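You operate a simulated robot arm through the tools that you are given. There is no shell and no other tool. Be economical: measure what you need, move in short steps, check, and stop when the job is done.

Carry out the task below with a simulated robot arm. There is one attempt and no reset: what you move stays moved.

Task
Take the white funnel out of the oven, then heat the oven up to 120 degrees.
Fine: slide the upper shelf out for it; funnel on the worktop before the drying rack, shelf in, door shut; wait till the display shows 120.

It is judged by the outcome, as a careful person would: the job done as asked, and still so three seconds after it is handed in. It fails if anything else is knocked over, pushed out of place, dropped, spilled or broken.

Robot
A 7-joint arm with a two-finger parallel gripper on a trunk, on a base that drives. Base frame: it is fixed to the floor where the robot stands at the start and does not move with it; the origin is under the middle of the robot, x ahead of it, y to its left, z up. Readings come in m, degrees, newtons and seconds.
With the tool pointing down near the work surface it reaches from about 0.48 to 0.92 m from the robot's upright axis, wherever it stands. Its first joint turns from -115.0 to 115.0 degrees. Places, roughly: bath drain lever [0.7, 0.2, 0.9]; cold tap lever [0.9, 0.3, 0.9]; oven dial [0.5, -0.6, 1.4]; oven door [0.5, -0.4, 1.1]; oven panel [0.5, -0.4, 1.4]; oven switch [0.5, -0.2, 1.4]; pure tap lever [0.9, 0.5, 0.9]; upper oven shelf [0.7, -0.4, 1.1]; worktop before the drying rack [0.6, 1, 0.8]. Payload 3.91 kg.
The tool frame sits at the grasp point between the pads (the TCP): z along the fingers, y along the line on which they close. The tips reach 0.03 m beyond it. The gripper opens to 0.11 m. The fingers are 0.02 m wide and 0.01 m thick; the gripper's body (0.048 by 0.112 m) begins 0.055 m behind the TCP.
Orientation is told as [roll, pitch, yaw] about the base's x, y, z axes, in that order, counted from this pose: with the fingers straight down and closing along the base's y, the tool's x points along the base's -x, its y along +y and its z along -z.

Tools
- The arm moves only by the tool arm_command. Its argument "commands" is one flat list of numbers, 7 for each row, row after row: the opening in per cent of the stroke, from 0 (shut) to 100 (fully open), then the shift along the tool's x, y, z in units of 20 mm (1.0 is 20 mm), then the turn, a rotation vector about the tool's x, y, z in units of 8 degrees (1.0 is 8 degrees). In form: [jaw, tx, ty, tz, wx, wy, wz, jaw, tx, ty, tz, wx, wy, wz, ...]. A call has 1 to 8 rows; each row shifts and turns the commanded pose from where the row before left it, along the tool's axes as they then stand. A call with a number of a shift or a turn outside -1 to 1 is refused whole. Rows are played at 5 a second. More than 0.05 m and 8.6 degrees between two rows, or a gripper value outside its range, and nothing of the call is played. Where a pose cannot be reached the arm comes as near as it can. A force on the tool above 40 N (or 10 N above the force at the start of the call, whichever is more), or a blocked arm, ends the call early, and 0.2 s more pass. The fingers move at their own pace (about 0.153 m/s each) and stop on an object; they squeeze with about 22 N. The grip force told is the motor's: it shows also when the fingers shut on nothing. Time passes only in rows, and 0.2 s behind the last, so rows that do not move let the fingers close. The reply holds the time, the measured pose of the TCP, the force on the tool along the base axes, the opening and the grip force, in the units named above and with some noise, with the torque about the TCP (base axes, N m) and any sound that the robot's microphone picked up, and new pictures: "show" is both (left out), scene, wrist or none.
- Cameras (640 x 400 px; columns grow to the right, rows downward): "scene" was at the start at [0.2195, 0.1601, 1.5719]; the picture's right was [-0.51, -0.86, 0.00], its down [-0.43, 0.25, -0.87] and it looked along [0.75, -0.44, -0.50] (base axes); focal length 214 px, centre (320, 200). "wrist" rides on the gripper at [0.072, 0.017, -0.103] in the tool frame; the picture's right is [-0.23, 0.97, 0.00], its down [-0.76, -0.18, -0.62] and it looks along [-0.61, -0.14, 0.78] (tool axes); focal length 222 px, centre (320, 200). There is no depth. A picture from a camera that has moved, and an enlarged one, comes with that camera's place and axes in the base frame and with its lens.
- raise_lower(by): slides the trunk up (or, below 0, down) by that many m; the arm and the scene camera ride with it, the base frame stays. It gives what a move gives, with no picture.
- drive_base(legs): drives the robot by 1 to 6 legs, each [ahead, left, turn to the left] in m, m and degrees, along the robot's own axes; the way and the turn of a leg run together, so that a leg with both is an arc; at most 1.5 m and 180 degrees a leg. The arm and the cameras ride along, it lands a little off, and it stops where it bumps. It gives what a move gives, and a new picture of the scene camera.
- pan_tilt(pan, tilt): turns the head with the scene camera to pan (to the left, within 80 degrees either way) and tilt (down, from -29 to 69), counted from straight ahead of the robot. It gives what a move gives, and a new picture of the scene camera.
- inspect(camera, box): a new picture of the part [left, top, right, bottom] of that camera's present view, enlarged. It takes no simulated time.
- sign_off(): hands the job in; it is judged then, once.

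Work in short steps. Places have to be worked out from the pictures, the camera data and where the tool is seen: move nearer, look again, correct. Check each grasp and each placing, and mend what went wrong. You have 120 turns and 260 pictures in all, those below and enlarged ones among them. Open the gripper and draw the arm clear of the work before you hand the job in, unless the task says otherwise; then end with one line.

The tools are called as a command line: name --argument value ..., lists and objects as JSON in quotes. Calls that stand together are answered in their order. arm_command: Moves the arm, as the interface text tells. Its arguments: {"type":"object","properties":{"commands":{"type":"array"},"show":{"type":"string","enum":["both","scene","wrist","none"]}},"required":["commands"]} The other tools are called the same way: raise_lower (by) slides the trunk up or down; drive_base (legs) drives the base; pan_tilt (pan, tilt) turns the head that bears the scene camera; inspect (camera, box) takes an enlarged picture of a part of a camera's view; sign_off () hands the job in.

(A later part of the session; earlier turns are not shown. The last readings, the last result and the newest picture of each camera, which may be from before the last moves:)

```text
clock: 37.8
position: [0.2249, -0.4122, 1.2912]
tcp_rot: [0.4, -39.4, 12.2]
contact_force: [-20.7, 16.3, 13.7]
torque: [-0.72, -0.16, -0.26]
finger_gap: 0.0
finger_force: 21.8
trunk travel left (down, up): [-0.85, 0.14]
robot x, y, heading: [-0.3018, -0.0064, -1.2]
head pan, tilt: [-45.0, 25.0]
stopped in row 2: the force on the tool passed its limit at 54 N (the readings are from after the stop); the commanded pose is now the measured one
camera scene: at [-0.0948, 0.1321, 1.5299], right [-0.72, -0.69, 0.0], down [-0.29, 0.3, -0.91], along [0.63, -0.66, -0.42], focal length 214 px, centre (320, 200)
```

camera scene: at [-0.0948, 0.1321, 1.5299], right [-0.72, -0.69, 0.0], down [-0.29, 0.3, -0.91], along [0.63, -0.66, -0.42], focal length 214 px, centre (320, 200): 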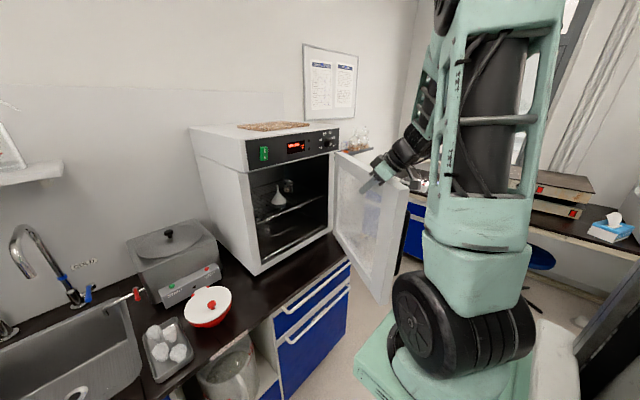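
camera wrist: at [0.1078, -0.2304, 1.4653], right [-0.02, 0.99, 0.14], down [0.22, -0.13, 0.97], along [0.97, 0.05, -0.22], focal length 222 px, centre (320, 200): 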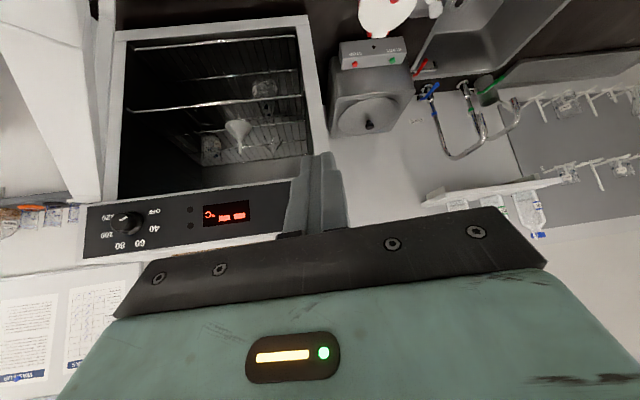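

The push met a high force with an odd direction. I look closely at the contact.

inspect --camera "scene" --box '[320, 120, 460, 220]'

inspect --camera "wrist" --box '[0, 0, 640, 400]'

```text
4.00 times, centred on (390, 170) of scene
camera zoom: at [-0.0948, 0.1321, 1.5299], right [-0.72, -0.69, 0.0], down [-0.29, 0.3, -0.91], along [0.63, -0.66, -0.42], focal length 858 px, centre (40, 320)
```

zoom: 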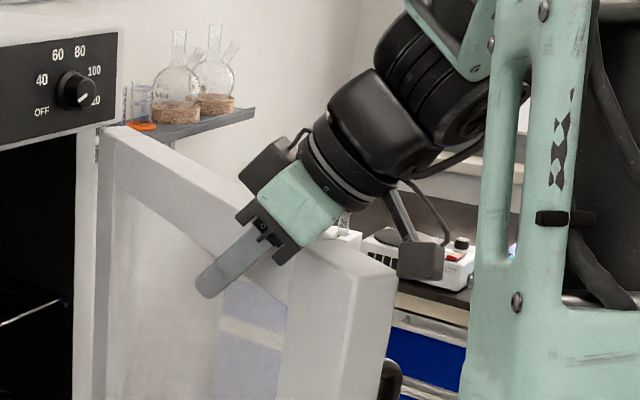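

```text
1.00 times, centred on (320, 200) of wrist (not enlarged: the box is as wide or as high as the picture)
camera zoom: at [0.1015, -0.4221, 1.3254], right [-0.04, 0.99, 0.15], down [0.23, -0.14, 0.96], along [0.97, 0.07, -0.22], focal length 222 px, centre (320, 200)
```

zoom: 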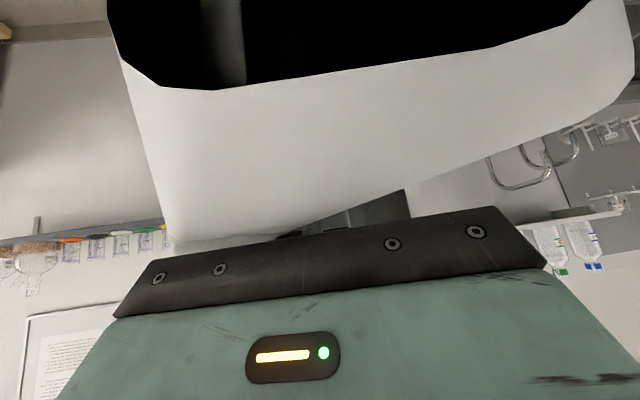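

The hand's body and camera bracket ride over the door's slanted top. I back off, turn the hand to yaw ≈-40° so that the body trails on the inner side, and then push again.

arm_command --commands '[0, -0.157, 0.98, 0.13, 0, 0, 0, 0, -0.157, 0.98, 0.13, 0, 0, 0, 0, -0.157, 0.98, 0.13, 0, 0, 0, 0, -0.157, 0.98, 0.13, 0, 0, 0, 0, -0.157, 0.98, 0.13, 0, 0, 0, 0, -0.157, 0.98, 0.13, 0, 0, 0]' --show "none"

arm_command --commands '[0, 0, 0, 0, 0.643, 0, 0.766, 0, 0, 0, 0, 0.643, 0, 0.766, 0, 0, 0, 0, 0.643, 0, 0.766, 0, 0, 0, 0, 0.643, 0, 0.766, 0, 0, 0, 0, 0.643, 0, 0.766, 0, 0, 0, 0, 0.643, 0, 0.766]'

```text
clock: 39.2
position: [0.2257, -0.2941, 1.2903]
tcp_rot: [0.4, -39.3, 12.0]
contact_force: [-0.6, -0.8, -0.1]
torque: [0.04, 0.03, 0.02]
finger_gap: 0.0
finger_force: 22.5
trunk travel left (down, up): [-0.85, 0.14]
robot x, y, heading: [-0.3039, -0.003, -1.4]
head pan, tilt: [-45.0, 25.0]
```

```text
clock: 40.6
position: [0.2248, -0.2944, 1.2891]
tcp_rot: [-0.5, -39.3, -35.4]
contact_force: [-0.2, -0.6, -0.5]
torque: [0.04, 0.0, 0.0]
finger_gap: 0.0
finger_force: 21.7
trunk travel left (down, up): [-0.85, 0.14]
robot x, y, heading: [-0.3051, -0.0082, -1.3]
head pan, tilt: [-45.0, 25.0]
camera scene: at [-0.0931, 0.1299, 1.5295], right [-0.72, -0.69, 0.0], down [-0.29, 0.31, -0.91], along [0.63, -0.66, -0.42], focal length 214 px, centre (320, 200)
camera wrist: at [0.1358, -0.2105, 1.324], right [0.71, 0.69, 0.14], down [0.06, -0.25, 0.97], along [0.7, -0.68, -0.22], focal length 222 px, centre (320, 200)
```

scene: 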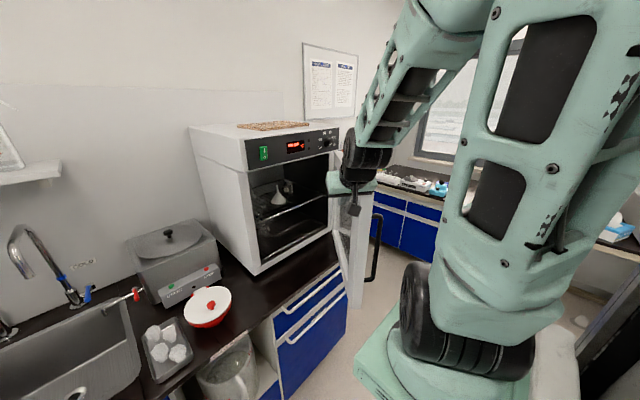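
wrist: 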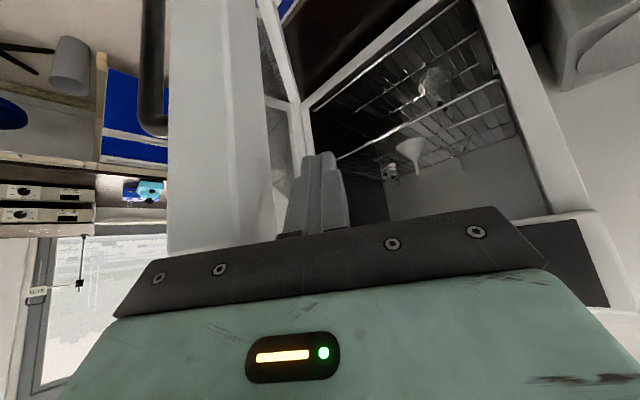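

The hand now trails inside. Pushing -y in smaller steps.

arm_command --commands '[0, -0.36, -0.65, 0.3, 0, 0, 0, 0, -0.36, -0.65, 0.3, 0, 0, 0, 0, -0.36, -0.65, 0.3, 0, 0, 0, 0, -0.36, -0.65, 0.3, 0, 0, 0, 0, -0.36, -0.65, 0.3, 0, 0, 0, 0, -0.36, -0.65, 0.3, 0, 0, 0, 0, -0.36, -0.65, 0.3, 0, 0, 0, 0, -0.36, -0.65, 0.3, 0, 0, 0]' --show "none"

arm_command --commands '[0, -0.36, -0.65, 0.3, 0, 0, 0, 0, -0.36, -0.65, 0.3, 0, 0, 0, 0, -0.36, -0.65, 0.3, 0, 0, 0, 0, -0.36, -0.65, 0.3, 0, 0, 0, 0, -0.36, -0.65, 0.3, 0, 0, 0]'

```text
clock: 41.5
position: [0.221, -0.3411, 1.289]
tcp_rot: [-0.2, -38.9, -35.9]
contact_force: [-22.1, 19.0, 24.4]
torque: [-0.76, 1.12, -1.61]
finger_gap: 0.0001
finger_force: 22.0
trunk travel left (down, up): [-0.85, 0.14]
robot x, y, heading: [-0.3039, -0.0055, -1.4]
head pan, tilt: [-45.0, 25.0]
stopped in row 4: the force on the tool passed its limit at 50 N (the readings are from after the stop); the commanded pose is now the measured one
```

```text
clock: 41.8
position: [0.2179, -0.3423, 1.2891]
tcp_rot: [-0.2, -38.9, -35.9]
contact_force: [-27.9, 22.1, 31.9]
torque: [-0.94, 1.57, -1.97]
finger_gap: 0.0
finger_force: 21.9
trunk travel left (down, up): [-0.85, 0.14]
robot x, y, heading: [-0.3055, -0.0078, -1.3]
head pan, tilt: [-45.0, 25.0]
stopped in row 1: the force on the tool passed its limit at 59 N (the readings are from after the stop); the commanded pose is now the measured one
camera scene: at [-0.0958, 0.1334, 1.53], right [-0.72, -0.69, 0.0], down [-0.29, 0.3, -0.91], along [0.63, -0.66, -0.42], focal length 214 px, centre (320, 200)
camera wrist: at [0.1304, -0.2578, 1.3245], right [0.72, 0.68, 0.14], down [0.06, -0.26, 0.96], along [0.7, -0.68, -0.23], focal length 222 px, centre (320, 200)
```

scene: 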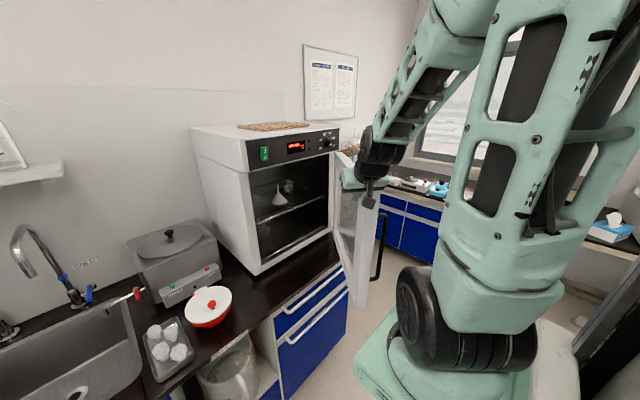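
wrist: 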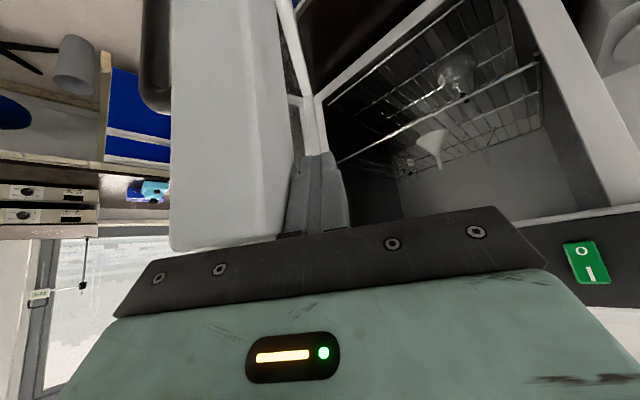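

The body's lower edge catches the door's top (z≈1.33). I back off a bit and go 0.12 m lower so the fingers bear on the door's face.

arm_command --commands '[0, 0.44, 0.815, -0.372, 0, 0, 0, 0, 0.44, 0.815, -0.372, 0, 0, 0, 0, 0.44, 0.815, -0.372, 0, 0, 0, 0, 0.44, 0.815, -0.372, 0, 0, 0]' --show "none"

raise_lower --by -0.13

arm_command --commands '[0, -0.36, -0.65, 0.3, 0, 0, 0, 0, -0.36, -0.65, 0.3, 0, 0, 0, 0, -0.36, -0.65, 0.3, 0, 0, 0, 0, -0.36, -0.65, 0.3, 0, 0, 0]'

```text
clock: 42.8
position: [0.2271, -0.2666, 1.2912]
tcp_rot: [-0.1, -38.5, -35.9]
contact_force: [-0.9, 0.4, 0.9]
torque: [0.01, 0.02, 0.0]
finger_gap: 0.0003
finger_force: 22.1
out of reach, approached as far as the arm can: row 3, 4
trunk travel left (down, up): [-0.85, 0.14]
robot x, y, heading: [-0.3027, -0.0057, -1.3]
head pan, tilt: [-45.0, 25.0]
```

```text
clock: 44.4
position: [0.2268, -0.2668, 1.1622]
tcp_rot: [-0.3, -38.4, -35.8]
contact_force: [-0.1, -0.1, 0.2]
torque: [-0.01, 0.0, -0.02]
finger_gap: 0.0
finger_force: 22.0
trunk travel left (down, up): [-0.72, 0.27]
robot x, y, heading: [-0.3021, -0.0008, -1.3]
head pan, tilt: [-45.0, 25.0]
```

```text
clock: 44.8
position: [0.2235, -0.2783, 1.1611]
tcp_rot: [-0.2, -38.1, -36.0]
contact_force: [-27.1, 27.1, 20.7]
torque: [-2.35, -0.57, -2.18]
finger_gap: 0.0
finger_force: 22.4
trunk travel left (down, up): [-0.72, 0.27]
robot x, y, heading: [-0.3023, -0.007, -1.1]
head pan, tilt: [-45.0, 25.0]
stopped in row 2: the force on the tool passed its limit at 61 N (the readings are from after the stop); the commanded pose is now the measured one
camera scene: at [-0.0952, 0.1332, 1.4001], right [-0.72, -0.69, 0.0], down [-0.29, 0.3, -0.91], along [0.63, -0.66, -0.42], focal length 214 px, centre (320, 200)
camera wrist: at [0.1362, -0.1939, 1.1985], right [0.72, 0.68, 0.14], down [0.07, -0.27, 0.96], along [0.69, -0.68, -0.24], focal length 222 px, centre (320, 200)
```

scene: 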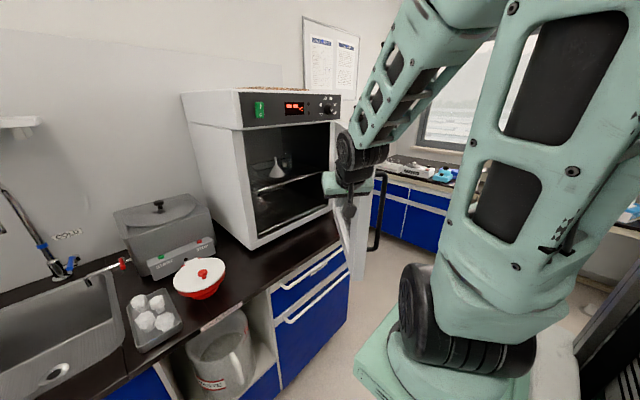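
wrist: 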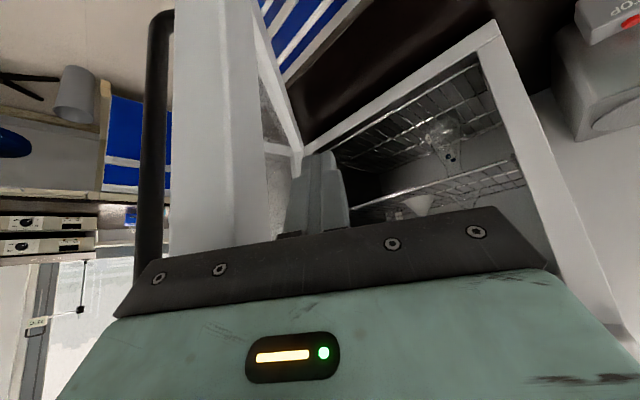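

The force points along the door, so the hand's body is striking the door's free end; the hand must go deeper (+x) between door and oven first. I back off, move +x 0.12 m and turn the yaw further negative.

arm_command --commands '[0, 0, 1, 0, 0, 0, 0, 0, -0.62, 0.58, 0.52, 0, 0, 0, 0, -0.62, 0.58, 0.52, 0, 0, 0, 0, -0.62, 0.58, 0.52, 0, 0, 0, 0, -0.62, 0.58, 0.52, 0, 0, 0, 0, -0.62, 0.58, 0.52, 0, 0, 0, 0, -0.62, 0.58, 0.52, 0, 0, 0]' --show "none"

arm_command --commands '[0, 0, 0, 0, 0.643, 0, 0.766, 0, 0, 0, 0, 0.643, 0, 0.766, 0, 0, 0, 0, 0.643, 0, 0.766]'

```text
clock: 45.4
position: [0.2439, -0.2592, 1.1584]
tcp_rot: [-0.2, -37.7, -36.0]
contact_force: [-31.8, 33.6, 26.3]
torque: [-2.92, -0.64, -2.62]
finger_gap: 0.0
finger_force: 21.8
trunk travel left (down, up): [-0.72, 0.27]
robot x, y, heading: [-0.302, -0.0056, -1.3]
head pan, tilt: [-45.0, 25.0]
stopped in row 2: the force on the tool passed its limit at 74 N (the readings are from after the stop); the commanded pose is now the measured one
```

```text
clock: 46.2
position: [0.2463, -0.2633, 1.1558]
tcp_rot: [-1.4, -37.9, -59.4]
contact_force: [-0.5, -0.2, -0.2]
torque: [0.04, -0.01, 0.05]
finger_gap: 0.0001
finger_force: 22.1
trunk travel left (down, up): [-0.72, 0.27]
robot x, y, heading: [-0.2996, -0.0072, -1.4]
head pan, tilt: [-45.0, 25.0]
camera scene: at [-0.0932, 0.1308, 1.3994], right [-0.72, -0.69, 0.0], down [-0.29, 0.31, -0.91], along [0.63, -0.66, -0.42], focal length 214 px, centre (320, 200)
camera wrist: at [0.2014, -0.1498, 1.1942], right [0.94, 0.33, 0.12], down [-0.03, -0.27, 0.96], along [0.35, -0.91, -0.24], focal length 222 px, centre (320, 200)
```

scene: 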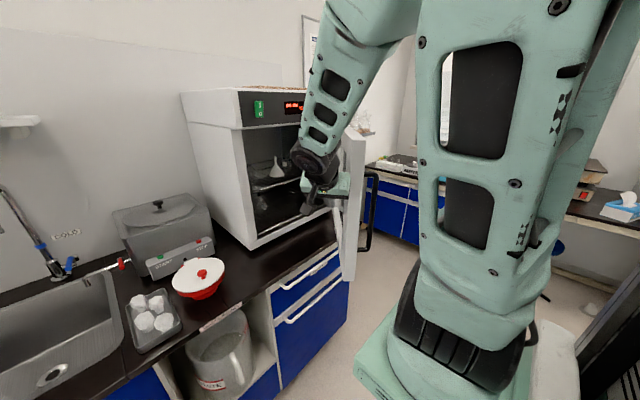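
wrist: 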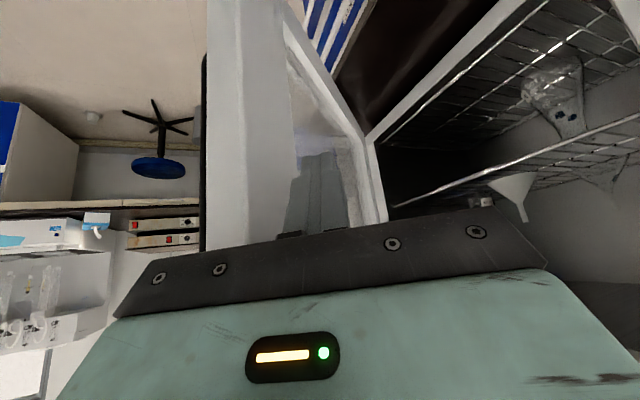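

Free now, and the fingers point at the door's inner face, with its free end just left of them. I shift +x 4 cm then push -y.

arm_command --commands '[0, -0.4, 0.86, 0.314, 0, 0, 0, 0, -0.4, 0.86, 0.314, 0, 0, 0, 0, -0.5, -0.38, 0.4, 0, 0, 0, 0, -0.5, -0.38, 0.4, 0, 0, 0, 0, -0.5, -0.38, 0.4, 0, 0, 0, 0, -0.5, -0.38, 0.4, 0, 0, 0, 0, -0.5, -0.38, 0.4, 0, 0, 0]'

```text
clock: 47.8
position: [0.2837, -0.3386, 1.1558]
tcp_rot: [-1.4, -37.9, -59.5]
contact_force: [-0.3, -0.4, -0.1]
torque: [0.05, -0.02, 0.02]
finger_gap: 0.0002
finger_force: 22.1
out of reach, approached as far as the arm can: row 6
trunk travel left (down, up): [-0.72, 0.27]
robot x, y, heading: [-0.3024, -0.0049, -1.4]
head pan, tilt: [-45.0, 25.0]
camera scene: at [-0.093, 0.1299, 1.3995], right [-0.72, -0.69, 0.0], down [-0.29, 0.31, -0.91], along [0.63, -0.65, -0.42], focal length 214 px, centre (320, 200)
camera wrist: at [0.2393, -0.2261, 1.1919], right [0.94, 0.33, 0.12], down [-0.03, -0.27, 0.96], along [0.35, -0.91, -0.24], focal length 222 px, centre (320, 200)
```

scene: 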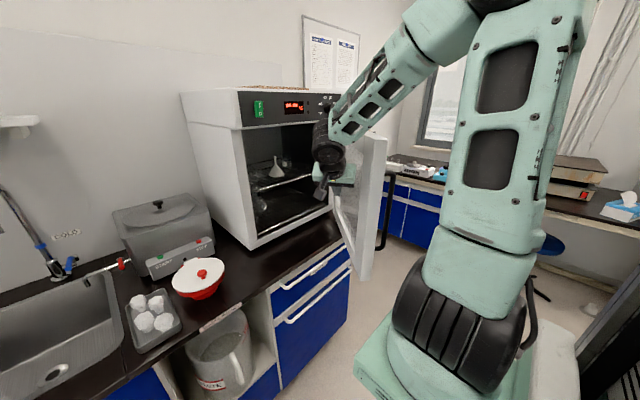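
wrist: 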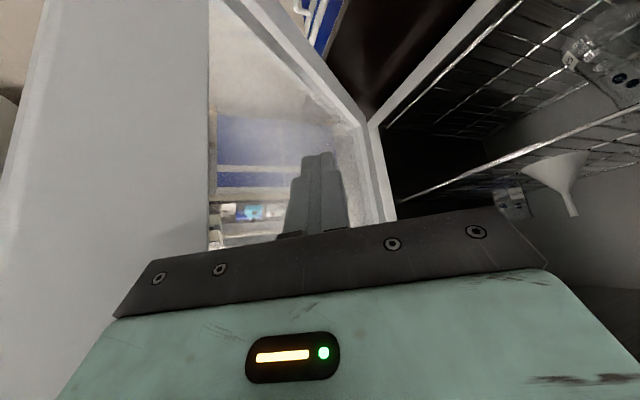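

Inside the door now. I push in the door's opening direction (-x,-y), so the hand bears on the white frame stile rather than the glass.

arm_command --commands '[0, -0.3, -0.69, 0.235, 0, 0, 0, 0, -0.3, -0.69, 0.235, 0, 0, 0, 0, -0.3, -0.69, 0.235, 0, 0, 0, 0, -0.3, -0.69, 0.235, 0, 0, 0, 0, -0.3, -0.69, 0.235, 0, 0, 0, 0, -0.3, -0.69, 0.235, 0, 0, 0, 0, -0.3, -0.69, 0.235, 0, 0, 0, 0, -0.3, -0.69, 0.235, 0, 0, 0]'

```text
clock: 49.6
position: [0.2187, -0.4468, 1.1567]
tcp_rot: [-1.4, -37.8, -59.3]
contact_force: [-0.5, -0.7, 0.5]
torque: [-0.02, 0.01, -0.01]
finger_gap: 0.0002
finger_force: 22.3
trunk travel left (down, up): [-0.72, 0.27]
robot x, y, heading: [-0.3056, -0.0052, -1.2]
head pan, tilt: [-45.0, 25.0]
camera scene: at [-0.0929, 0.1311, 1.3994], right [-0.72, -0.69, 0.0], down [-0.29, 0.31, -0.91], along [0.63, -0.66, -0.42], focal length 214 px, centre (320, 200)
camera wrist: at [0.1739, -0.3314, 1.1946], right [0.94, 0.33, 0.12], down [-0.03, -0.27, 0.96], along [0.35, -0.9, -0.24], focal length 222 px, centre (320, 200)
```

scene: 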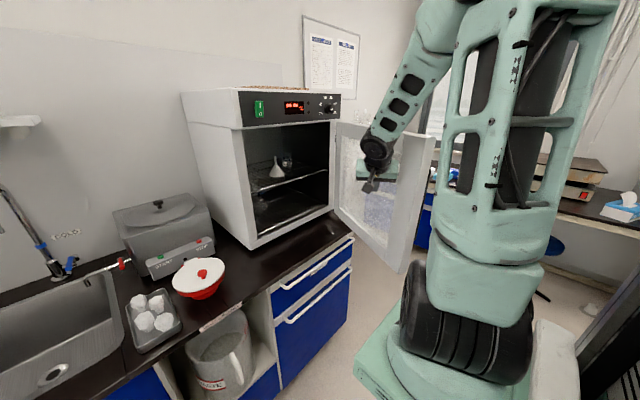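
wrist: 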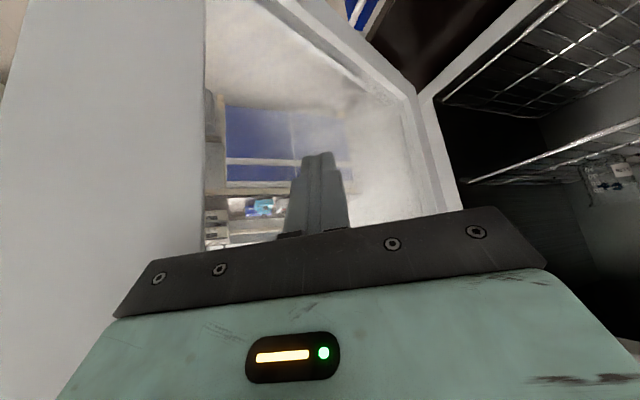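

The door swings easily. I keep pushing, now mostly along -y.

arm_command --commands '[0, -0.47, -0.54, 0.365, 0, 0, 0, 0, -0.47, -0.54, 0.365, 0, 0, 0, 0, -0.47, -0.54, 0.365, 0, 0, 0, 0, -0.47, -0.54, 0.365, 0, 0, 0, 0, -0.47, -0.54, 0.365, 0, 0, 0, 0, -0.47, -0.54, 0.365, 0, 0, 0, 0, -0.47, -0.54, 0.365, 0, 0, 0, 0, -0.47, -0.54, 0.365, 0, 0, 0]'

```text
clock: 51.4
position: [0.1917, -0.5722, 1.159]
tcp_rot: [-1.4, -37.9, -59.4]
contact_force: [-0.4, -0.5, -0.3]
torque: [-0.01, 0.02, 0.0]
finger_gap: 0.0001
finger_force: 21.6
trunk travel left (down, up): [-0.72, 0.27]
robot x, y, heading: [-0.3034, -0.0052, -1.2]
head pan, tilt: [-45.0, 25.0]
camera scene: at [-0.093, 0.1312, 1.3994], right [-0.72, -0.69, 0.0], down [-0.29, 0.31, -0.91], along [0.63, -0.66, -0.42], focal length 214 px, centre (320, 200)
camera wrist: at [0.1467, -0.4573, 1.197], right [0.94, 0.33, 0.12], down [-0.03, -0.27, 0.96], along [0.35, -0.91, -0.24], focal length 222 px, centre (320, 200)
```

scene: 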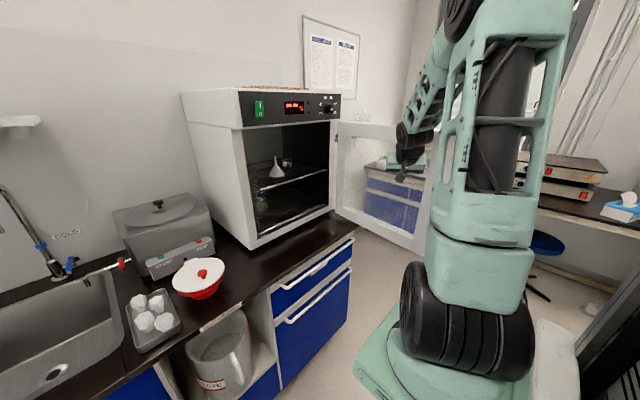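
wrist: 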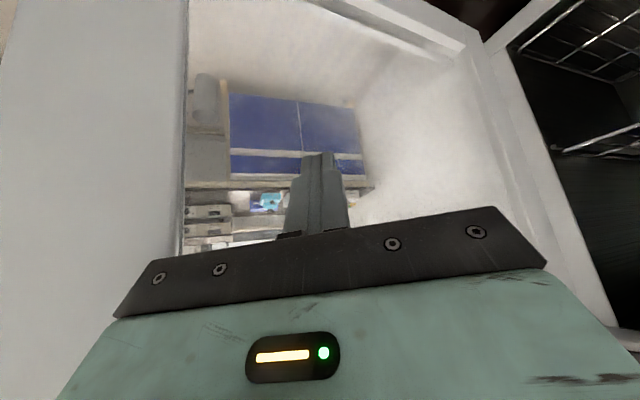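

Door ~90°. A bit more (8 cm) for clearance.

arm_command --commands '[0, -0.54, -0.41, 0.42, 0, 0, 0, 0, -0.54, -0.41, 0.42, 0, 0, 0, 0, -0.54, -0.41, 0.42, 0, 0, 0, 0, -0.54, -0.41, 0.42, 0, 0, 0, 0, -0.54, -0.41, 0.42, 0, 0, 0]' --show "scene"

```text
clock: 52.6
position: [0.192, -0.6505, 1.1601]
tcp_rot: [-1.5, -37.8, -59.4]
contact_force: [0.0, 0.1, -0.7]
torque: [-0.03, 0.0, -0.02]
finger_gap: 0.0
finger_force: 21.9
trunk travel left (down, up): [-0.72, 0.27]
robot x, y, heading: [-0.3001, -0.0062, -1.4]
head pan, tilt: [-45.0, 25.0]
camera scene: at [-0.093, 0.1312, 1.3995], right [-0.72, -0.69, 0.0], down [-0.29, 0.31, -0.91], along [0.63, -0.66, -0.42], focal length 214 px, centre (320, 200)
```

scene: 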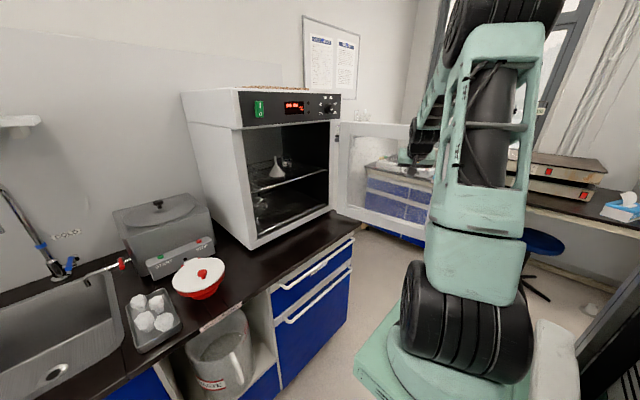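

The door is wide open. Now enlarging the cavity to study the upper shelf and funnel.

inspect --camera "scene" --box '[230, 110, 350, 250]'

arm_command --commands '[0, 0.54, 0.41, -0.42, -0.64, 0, -0.76, 0, 0.54, 0.41, -0.42, -0.64, 0, -0.76, 0, 0.4, 0.7, -0.32, -0.64, 0, -0.76, 0, 0.4, 0.7, -0.32, -0.64, 0, -0.76, 0, 0.2, 0.9, -0.1, -0.64, 0, -0.76, 0, 0, 0.95, 0, -0.64, 0, -0.76, 0, 0, 0.95, 0, 0, 0, 0]'

```text
2.86 times, centred on (290, 180) of scene
camera zoom: at [-0.093, 0.1312, 1.3995], right [-0.72, -0.69, 0.0], down [-0.29, 0.31, -0.91], along [0.63, -0.66, -0.42], focal length 613 px, centre (406, 257)
```

zoom: 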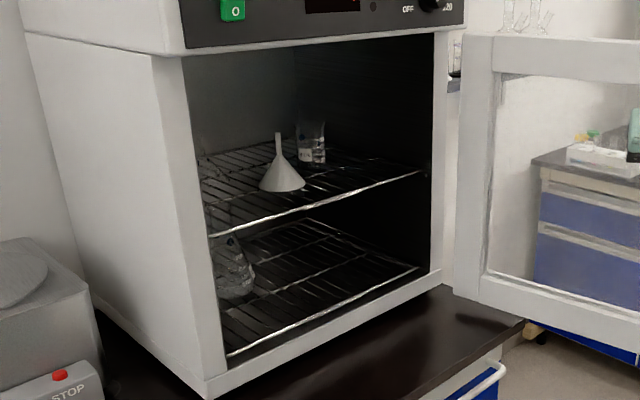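

```text
clock: 54.2
position: [0.2077, -0.5296, 1.1606]
tcp_rot: [1.1, -37.8, -13.1]
contact_force: [-0.1, -0.4, 0.1]
torque: [0.01, 0.0, 0.02]
finger_gap: 0.0
finger_force: 21.8
trunk travel left (down, up): [-0.72, 0.27]
robot x, y, heading: [-0.3077, -0.0095, -1.2]
head pan, tilt: [-45.0, 25.0]
camera scene: at [-0.093, 0.1307, 1.3995], right [-0.72, -0.69, 0.0], down [-0.29, 0.31, -0.91], along [0.63, -0.66, -0.42], focal length 214 px, centre (320, 200)
camera wrist: at [0.0929, -0.4883, 1.1989], right [0.39, 0.91, 0.15], down [0.17, -0.24, 0.96], along [0.91, -0.34, -0.25], focal length 222 px, centre (320, 200)
```

scene: 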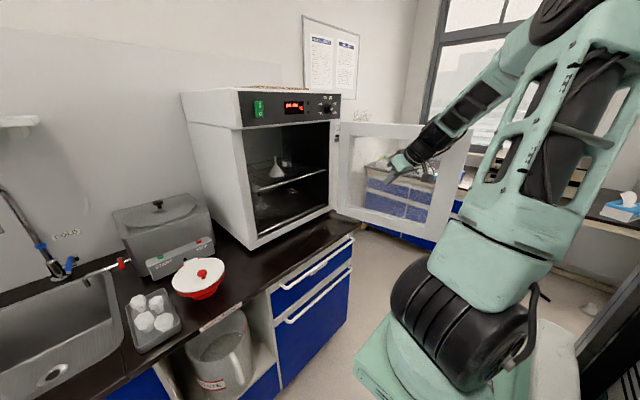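
wrist: 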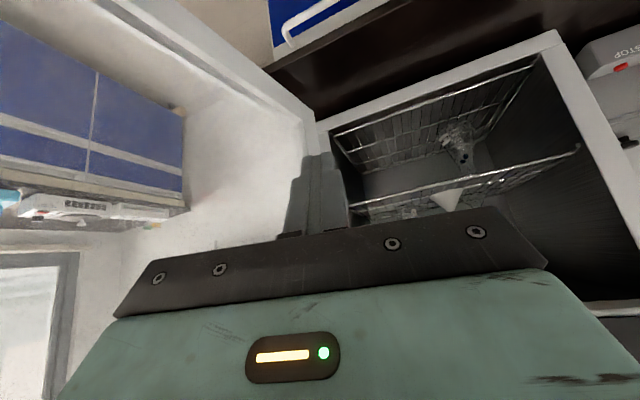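

The upper shelf is a wire grid with a front rail at z≈1.124, y -0.19…-0.555; funnel at ≈(0.62,-0.36), a beaker stands behind it. I move the hand to the front of the shelf to see the wire layout closely.

arm_command --commands '[0, 0, 1, 0, -0.2, 0, -0.24, 0, 0, 1, 0, -0.2, 0, -0.24, 0, 0, 1, 0, -0.2, 0, -0.24, 0, 0, 1, 0, -0.2, 0, -0.24, 0, 0, 1, 0, -0.2, 0, -0.24, 0, -0.3, 1, 0.3, -0.2, 0, -0.24, 0, -0.6, 0, 0.6, -0.2, 0, -0.24]' --show "wrist"

raise_lower --by 0.12

inspect --camera "wrist" --box '[80, 0, 560, 240]'

```text
clock: 55.8
position: [0.2447, -0.4108, 1.1595]
tcp_rot: [2.0, -38.1, 3.8]
contact_force: [-1.0, 0.8, 0.4]
torque: [0.01, 0.02, -0.03]
finger_gap: 0.0002
finger_force: 21.5
trunk travel left (down, up): [-0.72, 0.27]
robot x, y, heading: [-0.3034, -0.0077, -1.3]
head pan, tilt: [-45.0, 25.0]
camera wrist: at [0.1227, -0.4056, 1.1968], right [0.09, 0.98, 0.17], down [0.23, -0.18, 0.96], along [0.97, -0.05, -0.24], focal length 222 px, centre (320, 200)
```

wrist: 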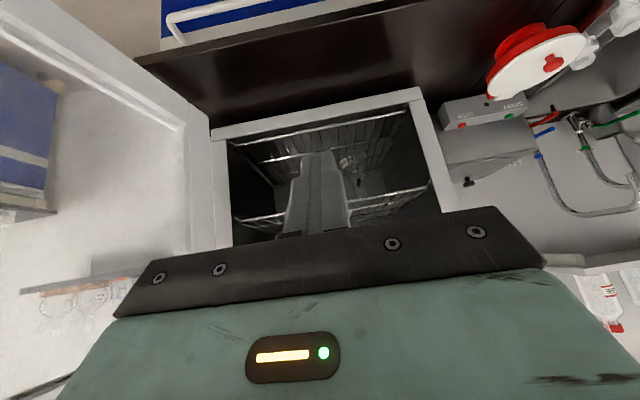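

```text
clock: 57.3
position: [0.245, -0.4114, 1.2787]
tcp_rot: [1.9, -38.2, 3.7]
contact_force: [0.2, -0.2, 0.1]
torque: [0.0, -0.01, 0.02]
finger_gap: 0.0
finger_force: 21.8
trunk travel left (down, up): [-0.84, 0.15]
robot x, y, heading: [-0.304, -0.0057, -1.4]
head pan, tilt: [-45.0, 25.0]
```

```text
1.33 times, centred on (320, 120) of wrist
camera zoom: at [0.1228, -0.4058, 1.3168], right [0.1, 0.98, 0.17], down [0.23, -0.18, 0.96], along [0.97, -0.05, -0.24], focal length 296 px, centre (320, 307)
```

zoom: 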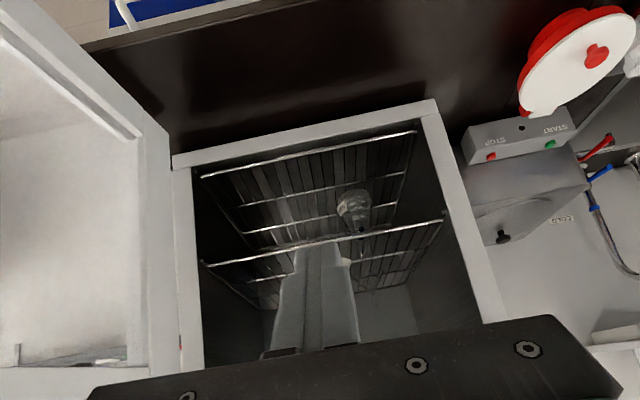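

Front rail with cross wires and bars running front to back; a vertical pinch of the rail (one finger above, one below) is the safe grip, needing a near-level tool. I extend ahead and test how level the tool can get.

arm_command --commands '[0, -0.788, 0, 0.616, -0.3, 0, 0, 0, -0.788, 0, 0.616, 0, 0, 0, 0, -0.788, 0, 0.616, 0, 0, 0, 0, -0.788, 0, 0.616, 0, 0, 0, 0, -0.788, 0, 0.616, 0, 0, 0, 0, -0.788, 0, 0.616, 0, 0, 0, 0, -0.788, 0, 0.616, 0, 0, 0]' --show "none"

arm_command --commands '[0, 0, 0, 0, 0, -1, 0, 0, 0, 0, 0, 0, -1, 0, 0, 0, 0, 0, 0, -1, 0, 0, 0, 0, 0, 0, -1, 0, 0, 0, 0, 0, 0, -1, 0]' --show "scene"

```text
clock: 58.9
position: [0.386, -0.3954, 1.2771]
tcp_rot: [4.3, -38.3, 3.7]
contact_force: [1.1, -0.6, 0.1]
torque: [0.01, -0.02, 0.04]
finger_gap: 0.0001
finger_force: 21.9
trunk travel left (down, up): [-0.84, 0.15]
robot x, y, heading: [-0.3028, -0.0051, -1.5]
head pan, tilt: [-45.0, 25.0]
```

```text
clock: 60.1
position: [0.3844, -0.3965, 1.2805]
tcp_rot: [16.0, -78.0, -9.4]
contact_force: [0.2, 0.5, 0.6]
torque: [-0.01, 0.01, -0.02]
finger_gap: 0.0
finger_force: 22.0
trunk travel left (down, up): [-0.84, 0.15]
robot x, y, heading: [-0.3038, -0.0041, -1.2]
head pan, tilt: [-45.0, 25.0]
camera scene: at [-0.093, 0.1314, 1.5195], right [-0.72, -0.69, 0.0], down [-0.29, 0.31, -0.91], along [0.63, -0.66, -0.42], focal length 214 px, centre (320, 200)
```

scene: 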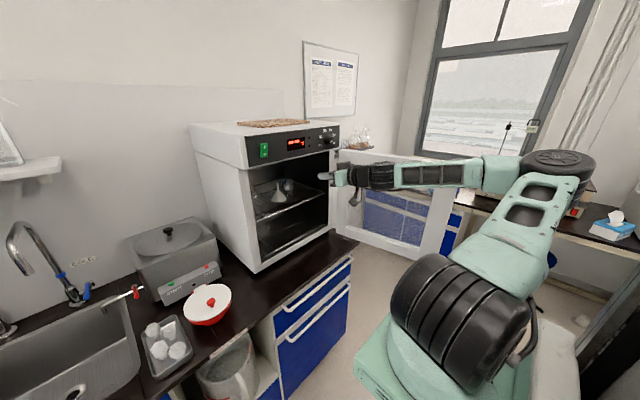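

The elbow swung out and the tool is nearly level here. I add the last 12° and roll the tool 90° about its axis so that it closes vertically.

arm_command --commands '[50, 0, 0, 0, 0, -0.8, 0, 50, 0, 0, 0, 0, -0.6, 0, 50, 0, 0, 0, 0, 0, 1, 50, 0, 0, 0, 0, 0, 1, 50, 0, 0, 0, 0, 0, 1, 50, 0, 0, 0, 0, 0, 1, 50, 0, 0, 0, 0, 0, 1, 50, 0, 0, 0, 0, 0, 1]' --show "none"

arm_command --commands '[50, 0, 0, 0, 0, 0, 1, 50, 0, 0, 0, 0, 0, 1, 50, 0, 0, 0, 0, 0, 1, 50, 0, 0, 0, 0, 0, 1, 50, 0, 0, 0, 0, 0, 1]'

```text
clock: 61.9
position: [0.3841, -0.3953, 1.2801]
tcp_rot: [89.2, -38.5, -83.0]
contact_force: [-0.2, 0.0, 0.0]
torque: [-0.01, 0.05, 0.0]
finger_gap: 0.0548
finger_force: 0.0
trunk travel left (down, up): [-0.84, 0.15]
robot x, y, heading: [-0.3022, -0.0045, -1.2]
head pan, tilt: [-45.0, 25.0]
```

```text
clock: 63.1
position: [0.3837, -0.3953, 1.2809]
tcp_rot: [89.4, 1.4, -83.6]
contact_force: [0.4, -1.0, -0.3]
torque: [0.0, -0.02, 0.02]
finger_gap: 0.0551
finger_force: 0.0
trunk travel left (down, up): [-0.84, 0.15]
robot x, y, heading: [-0.3035, -0.0032, -1.5]
head pan, tilt: [-45.0, 25.0]
camera scene: at [-0.093, 0.1309, 1.5195], right [-0.72, -0.69, 0.0], down [-0.29, 0.31, -0.91], along [0.63, -0.66, -0.42], focal length 214 px, centre (320, 200)
camera wrist: at [0.2731, -0.3357, 1.3008], right [0.04, -0.25, 0.97], down [-0.54, -0.82, -0.19], along [0.84, -0.51, -0.17], focal length 222 px, centre (320, 200)
```

scene: 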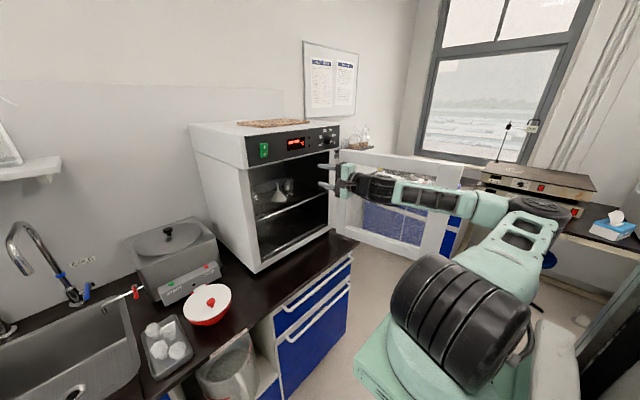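
wrist: 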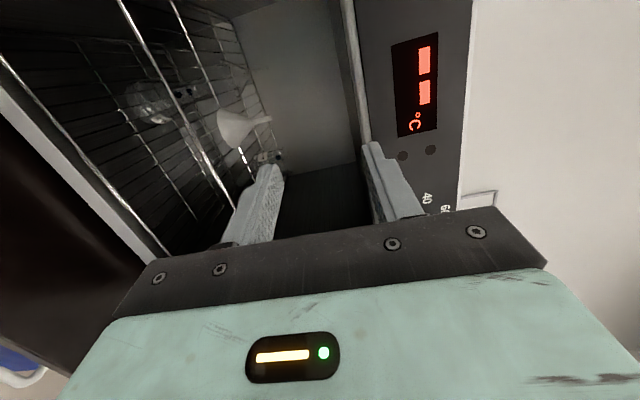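

The wrist view puts the rail at x≈0.53, z≈1.124. To keep the forearm clear of the door I move the hand 9 cm left, then lower the trunk 0.155 m.

arm_command --commands '[50, 1, 0, 0, 0, 0, 0, 50, 1, 0, 0, 0, 0, 0, 50, 1, 0, 0, 0, 0, 0, 50, 1, 0, 0, 0, 0, 0, 50, 0.6, 0, 0, 0, 0, 0]' --show "scene"

raise_lower --by -0.08

raise_lower --by -0.075

arm_command --commands '[50, 0, 0, 0, 0, 0, 0]'

```text
clock: 64.3
position: [0.3731, -0.3045, 1.2822]
tcp_rot: [89.4, 1.4, -83.6]
contact_force: [0.0, -0.3, -0.2]
torque: [-0.01, -0.03, 0.01]
finger_gap: 0.0549
finger_force: 0.1
trunk travel left (down, up): [-0.84, 0.15]
robot x, y, heading: [-0.2993, -0.0038, -1.5]
head pan, tilt: [-45.0, 25.0]
camera scene: at [-0.093, 0.1308, 1.5195], right [-0.72, -0.69, 0.0], down [-0.29, 0.31, -0.91], along [0.63, -0.66, -0.42], focal length 214 px, centre (320, 200)
```

scene: 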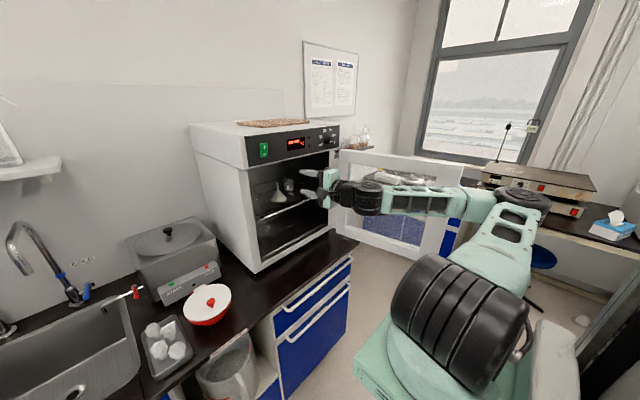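

```text
clock: 65.5
position: [0.3741, -0.3044, 1.2021]
tcp_rot: [89.4, 1.5, -83.6]
contact_force: [0.4, -0.1, -0.1]
torque: [0.01, 0.02, 0.0]
finger_gap: 0.0549
finger_force: 0.1
trunk travel left (down, up): [-0.76, 0.23]
robot x, y, heading: [-0.3022, -0.0032, -1.6]
head pan, tilt: [-45.0, 25.0]
```

```text
clock: 66.6
position: [0.3718, -0.304, 1.1276]
tcp_rot: [89.4, 1.3, -83.5]
contact_force: [-0.6, 0.3, 0.2]
torque: [0.01, 0.0, 0.01]
finger_gap: 0.055
finger_force: 0.0
trunk travel left (down, up): [-0.685, 0.305]
robot x, y, heading: [-0.3056, -0.0022, -1.4]
head pan, tilt: [-45.0, 25.0]
```

```text
clock: 67.0
position: [0.3743, -0.3045, 1.1274]
tcp_rot: [89.4, 1.4, -83.6]
contact_force: [-0.4, -0.1, -0.1]
torque: [-0.02, -0.05, 0.0]
finger_gap: 0.0552
finger_force: 0.1
trunk travel left (down, up): [-0.685, 0.305]
robot x, y, heading: [-0.3034, -0.0044, -1.4]
head pan, tilt: [-45.0, 25.0]
camera scene: at [-0.093, 0.131, 1.3645], right [-0.72, -0.69, 0.0], down [-0.29, 0.31, -0.91], along [0.63, -0.66, -0.42], focal length 214 px, centre (320, 200)
camera wrist: at [0.2634, -0.2444, 1.1473], right [0.04, -0.25, 0.97], down [-0.54, -0.82, -0.19], along [0.84, -0.51, -0.16], focal length 222 px, centre (320, 200)
```

scene: 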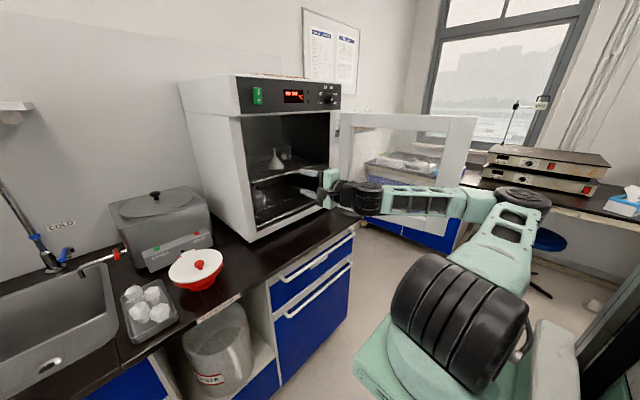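
wrist: 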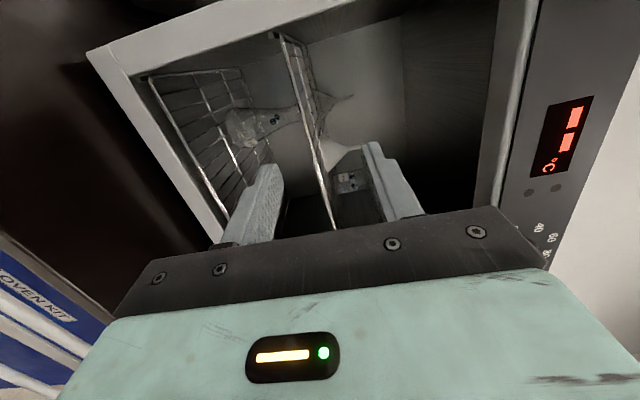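

Combining views, the rail is at x≈0.55, z≈1.108. I lower 2 cm and advance 12 cm first, keeping the rail centred between the fingers.

arm_command --commands '[50, 0, -0.95, 0, 0, 0, 0, 50, -0.11, 0, 1, 0, 0, 0, 50, -0.11, 0, 1, 0, 0, 0, 50, -0.11, 0, 1, 0, 0, 0, 50, -0.11, 0, 1, 0, 0, 0, 50, -0.11, 0, 1, 0, 0, 0, 50, -0.11, 0, 1, 0, 0, 0]'

inspect --camera "scene" --box '[230, 120, 370, 220]'

```text
clock: 68.6
position: [0.4951, -0.3044, 1.1069]
tcp_rot: [89.4, 1.4, -83.6]
contact_force: [-0.5, 0.7, 0.3]
torque: [-0.02, -0.01, 0.02]
finger_gap: 0.0551
finger_force: 0.0
trunk travel left (down, up): [-0.685, 0.305]
robot x, y, heading: [-0.3056, -0.0045, -1.2]
head pan, tilt: [-45.0, 25.0]
camera scene: at [-0.0932, 0.1308, 1.3645], right [-0.72, -0.69, 0.0], down [-0.29, 0.31, -0.91], along [0.63, -0.66, -0.42], focal length 214 px, centre (320, 200)
camera wrist: at [0.3839, -0.244, 1.1271], right [0.04, -0.25, 0.97], down [-0.54, -0.82, -0.19], along [0.84, -0.51, -0.16], focal length 222 px, centre (320, 200)
```

scene: 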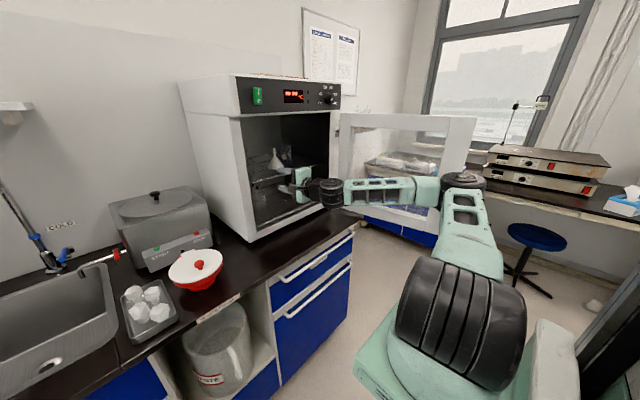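
wrist: 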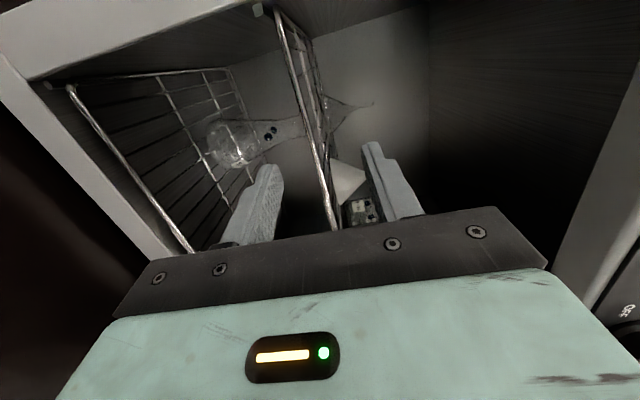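

```text
4.00 times, centred on (300, 170) of scene
camera zoom: at [-0.0932, 0.1308, 1.3645], right [-0.72, -0.69, 0.0], down [-0.29, 0.31, -0.91], along [0.63, -0.66, -0.42], focal length 858 px, centre (400, 320)
```

zoom: 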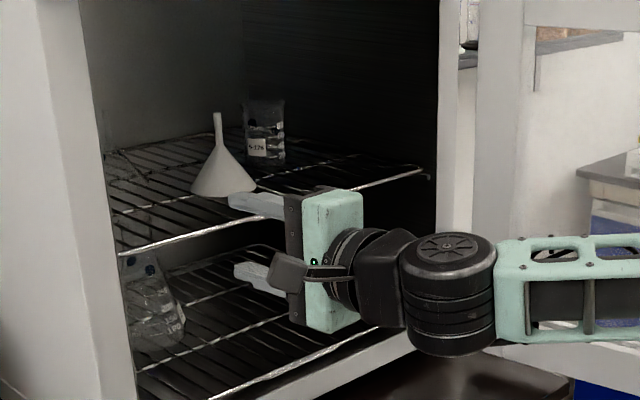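

The rail lies centred between the fingers (z≈1.103 vs TCP 1.107). I advance 4.5 cm more and close.

arm_command --commands '[50, -0.11, -0.1, 1, 0, 0, 0, 50, -0.11, -0.1, 1, 0, 0, 0, 50, 0, 0, 0.2, 0, 0, 0]'

inspect --camera "scene" --box '[230, 120, 370, 220]'

```text
clock: 69.4
position: [0.5388, -0.3012, 1.1027]
tcp_rot: [89.4, 1.4, -83.6]
contact_force: [0.4, 0.0, -0.5]
torque: [0.0, 0.02, 0.0]
finger_gap: 0.055
finger_force: 0.1
trunk travel left (down, up): [-0.685, 0.305]
robot x, y, heading: [-0.299, -0.0066, -1.3]
head pan, tilt: [-45.0, 25.0]
camera scene: at [-0.093, 0.1309, 1.3645], right [-0.72, -0.69, 0.0], down [-0.29, 0.31, -0.91], along [0.63, -0.66, -0.42], focal length 214 px, centre (320, 200)
camera wrist: at [0.4277, -0.242, 1.1229], right [0.04, -0.25, 0.97], down [-0.54, -0.82, -0.19], along [0.84, -0.51, -0.16], focal length 222 px, centre (320, 200)
```

scene: 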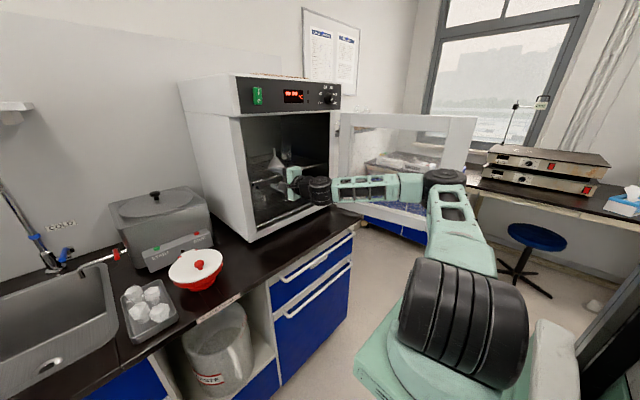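
wrist: 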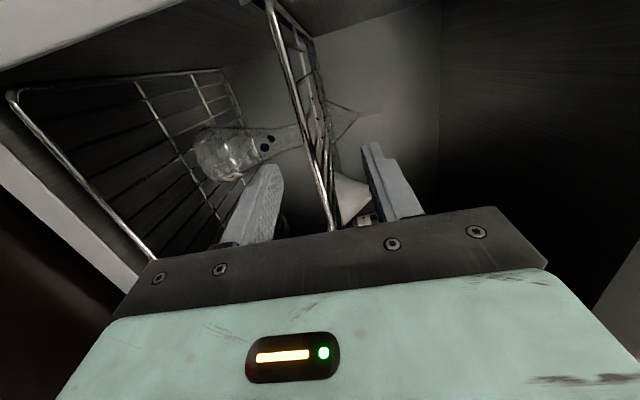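

```text
4.00 times, centred on (300, 170) of scene
camera zoom: at [-0.093, 0.1309, 1.3645], right [-0.72, -0.69, 0.0], down [-0.29, 0.31, -0.91], along [0.63, -0.66, -0.42], focal length 858 px, centre (400, 320)
```

zoom: 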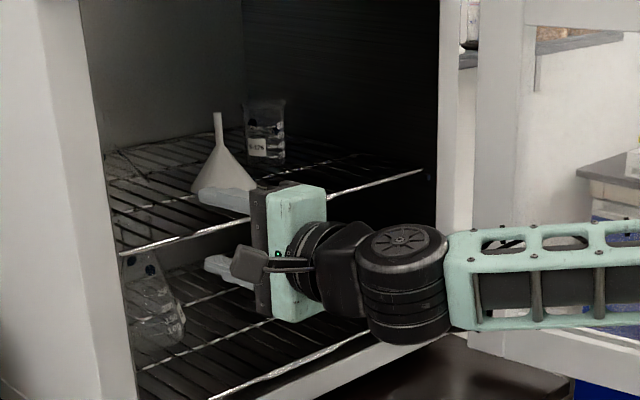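

The rail passes between the pads just ahead of the TCP. Closing on it.

arm_command --commands '[0, 0, 0.15, 0, 0, 0, 0, 0, 0, 0, 0, 0, 0, 0, 0, 0, 0, 0, 0, 0, 0]'

```text
clock: 70.2
position: [0.5379, -0.3024, 1.1045]
tcp_rot: [89.4, 1.4, -83.6]
contact_force: [-0.4, 1.2, -0.2]
torque: [-0.03, 0.04, 0.0]
finger_gap: 0.0
finger_force: 21.8
trunk travel left (down, up): [-0.685, 0.305]
robot x, y, heading: [-0.3041, -0.0054, -1.3]
head pan, tilt: [-45.0, 25.0]
camera scene: at [-0.093, 0.131, 1.3645], right [-0.72, -0.69, 0.0], down [-0.29, 0.31, -0.91], along [0.63, -0.66, -0.42], focal length 214 px, centre (320, 200)
camera wrist: at [0.4274, -0.2422, 1.1251], right [0.04, -0.25, 0.97], down [-0.54, -0.82, -0.19], along [0.84, -0.51, -0.16], focal length 222 px, centre (320, 200)
```

scene: 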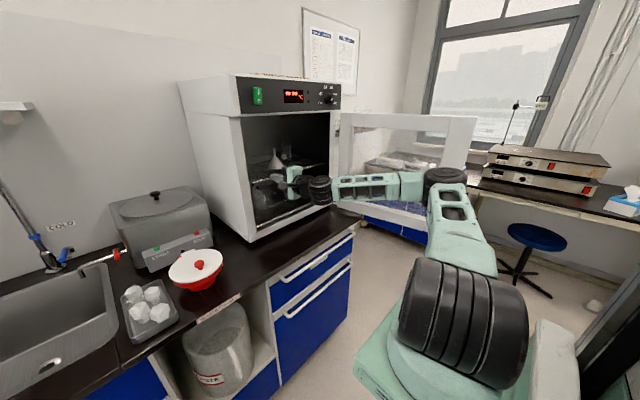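
wrist: 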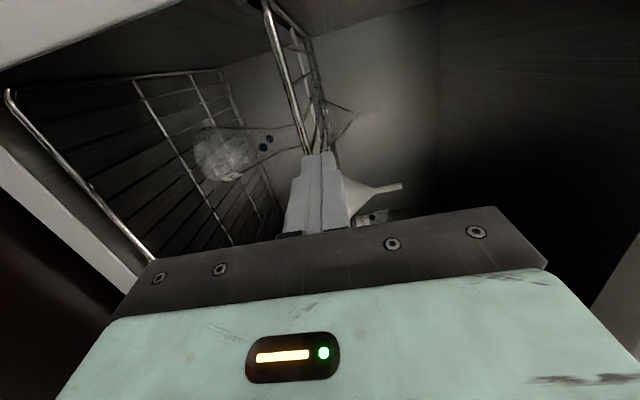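

Closed on nothing: the rail is a bit deeper (refit x≈0.565). I reopen, advance 3 cm and close again.

arm_command --commands '[45, 0, 0, 0, 0, 0, 0, 45, 0, 0, 0, 0, 0, 0, 45, -0.1, 0, 0.8, 0, 0, 0, 45, -0.1, 0, 0.8, 0, 0, 0, 0, 0, 0, 0, 0, 0, 0, 0, 0, 0, 0, 0, 0, 0, 0, 0, 0, 0, 0, 0, 0]'

```text
clock: 71.7
position: [0.5706, -0.3033, 1.0978]
tcp_rot: [88.7, 1.4, -83.5]
contact_force: [-0.8, -0.6, -10.1]
torque: [-0.81, -1.13, -0.11]
finger_gap: 0.0064
finger_force: 45.6
trunk travel left (down, up): [-0.685, 0.305]
robot x, y, heading: [-0.3026, -0.0033, -1.2]
head pan, tilt: [-45.0, 25.0]
stopped in row 7: the force on the tool passed its limit at 40 N (the readings are from after the stop); the commanded pose is now the measured one
camera scene: at [-0.0926, 0.1308, 1.3648], right [-0.72, -0.69, 0.0], down [-0.29, 0.31, -0.91], along [0.63, -0.66, -0.42], focal length 214 px, centre (320, 200)
camera wrist: at [0.4595, -0.2436, 1.119], right [0.05, -0.25, 0.97], down [-0.54, -0.82, -0.18], along [0.84, -0.51, -0.17], focal length 222 px, centre (320, 200)
```

scene: 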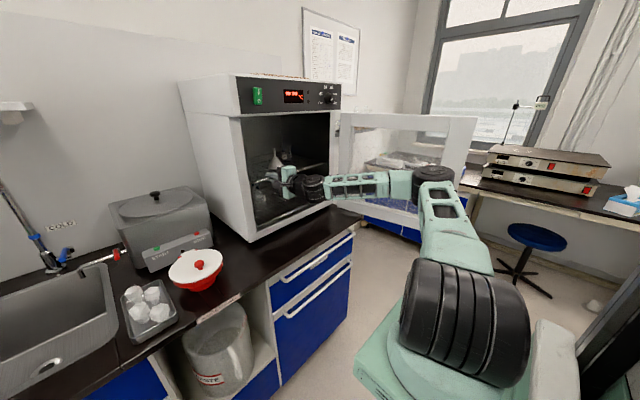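
wrist: 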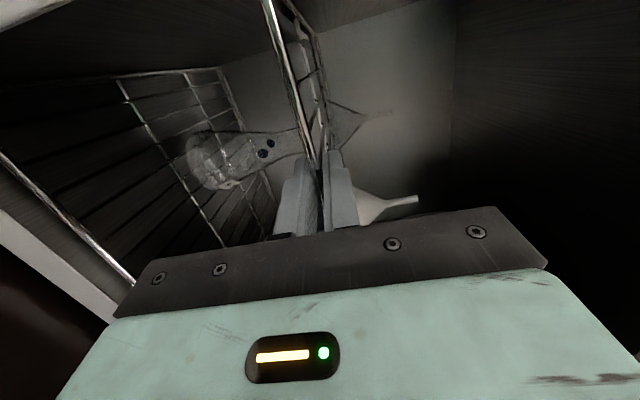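

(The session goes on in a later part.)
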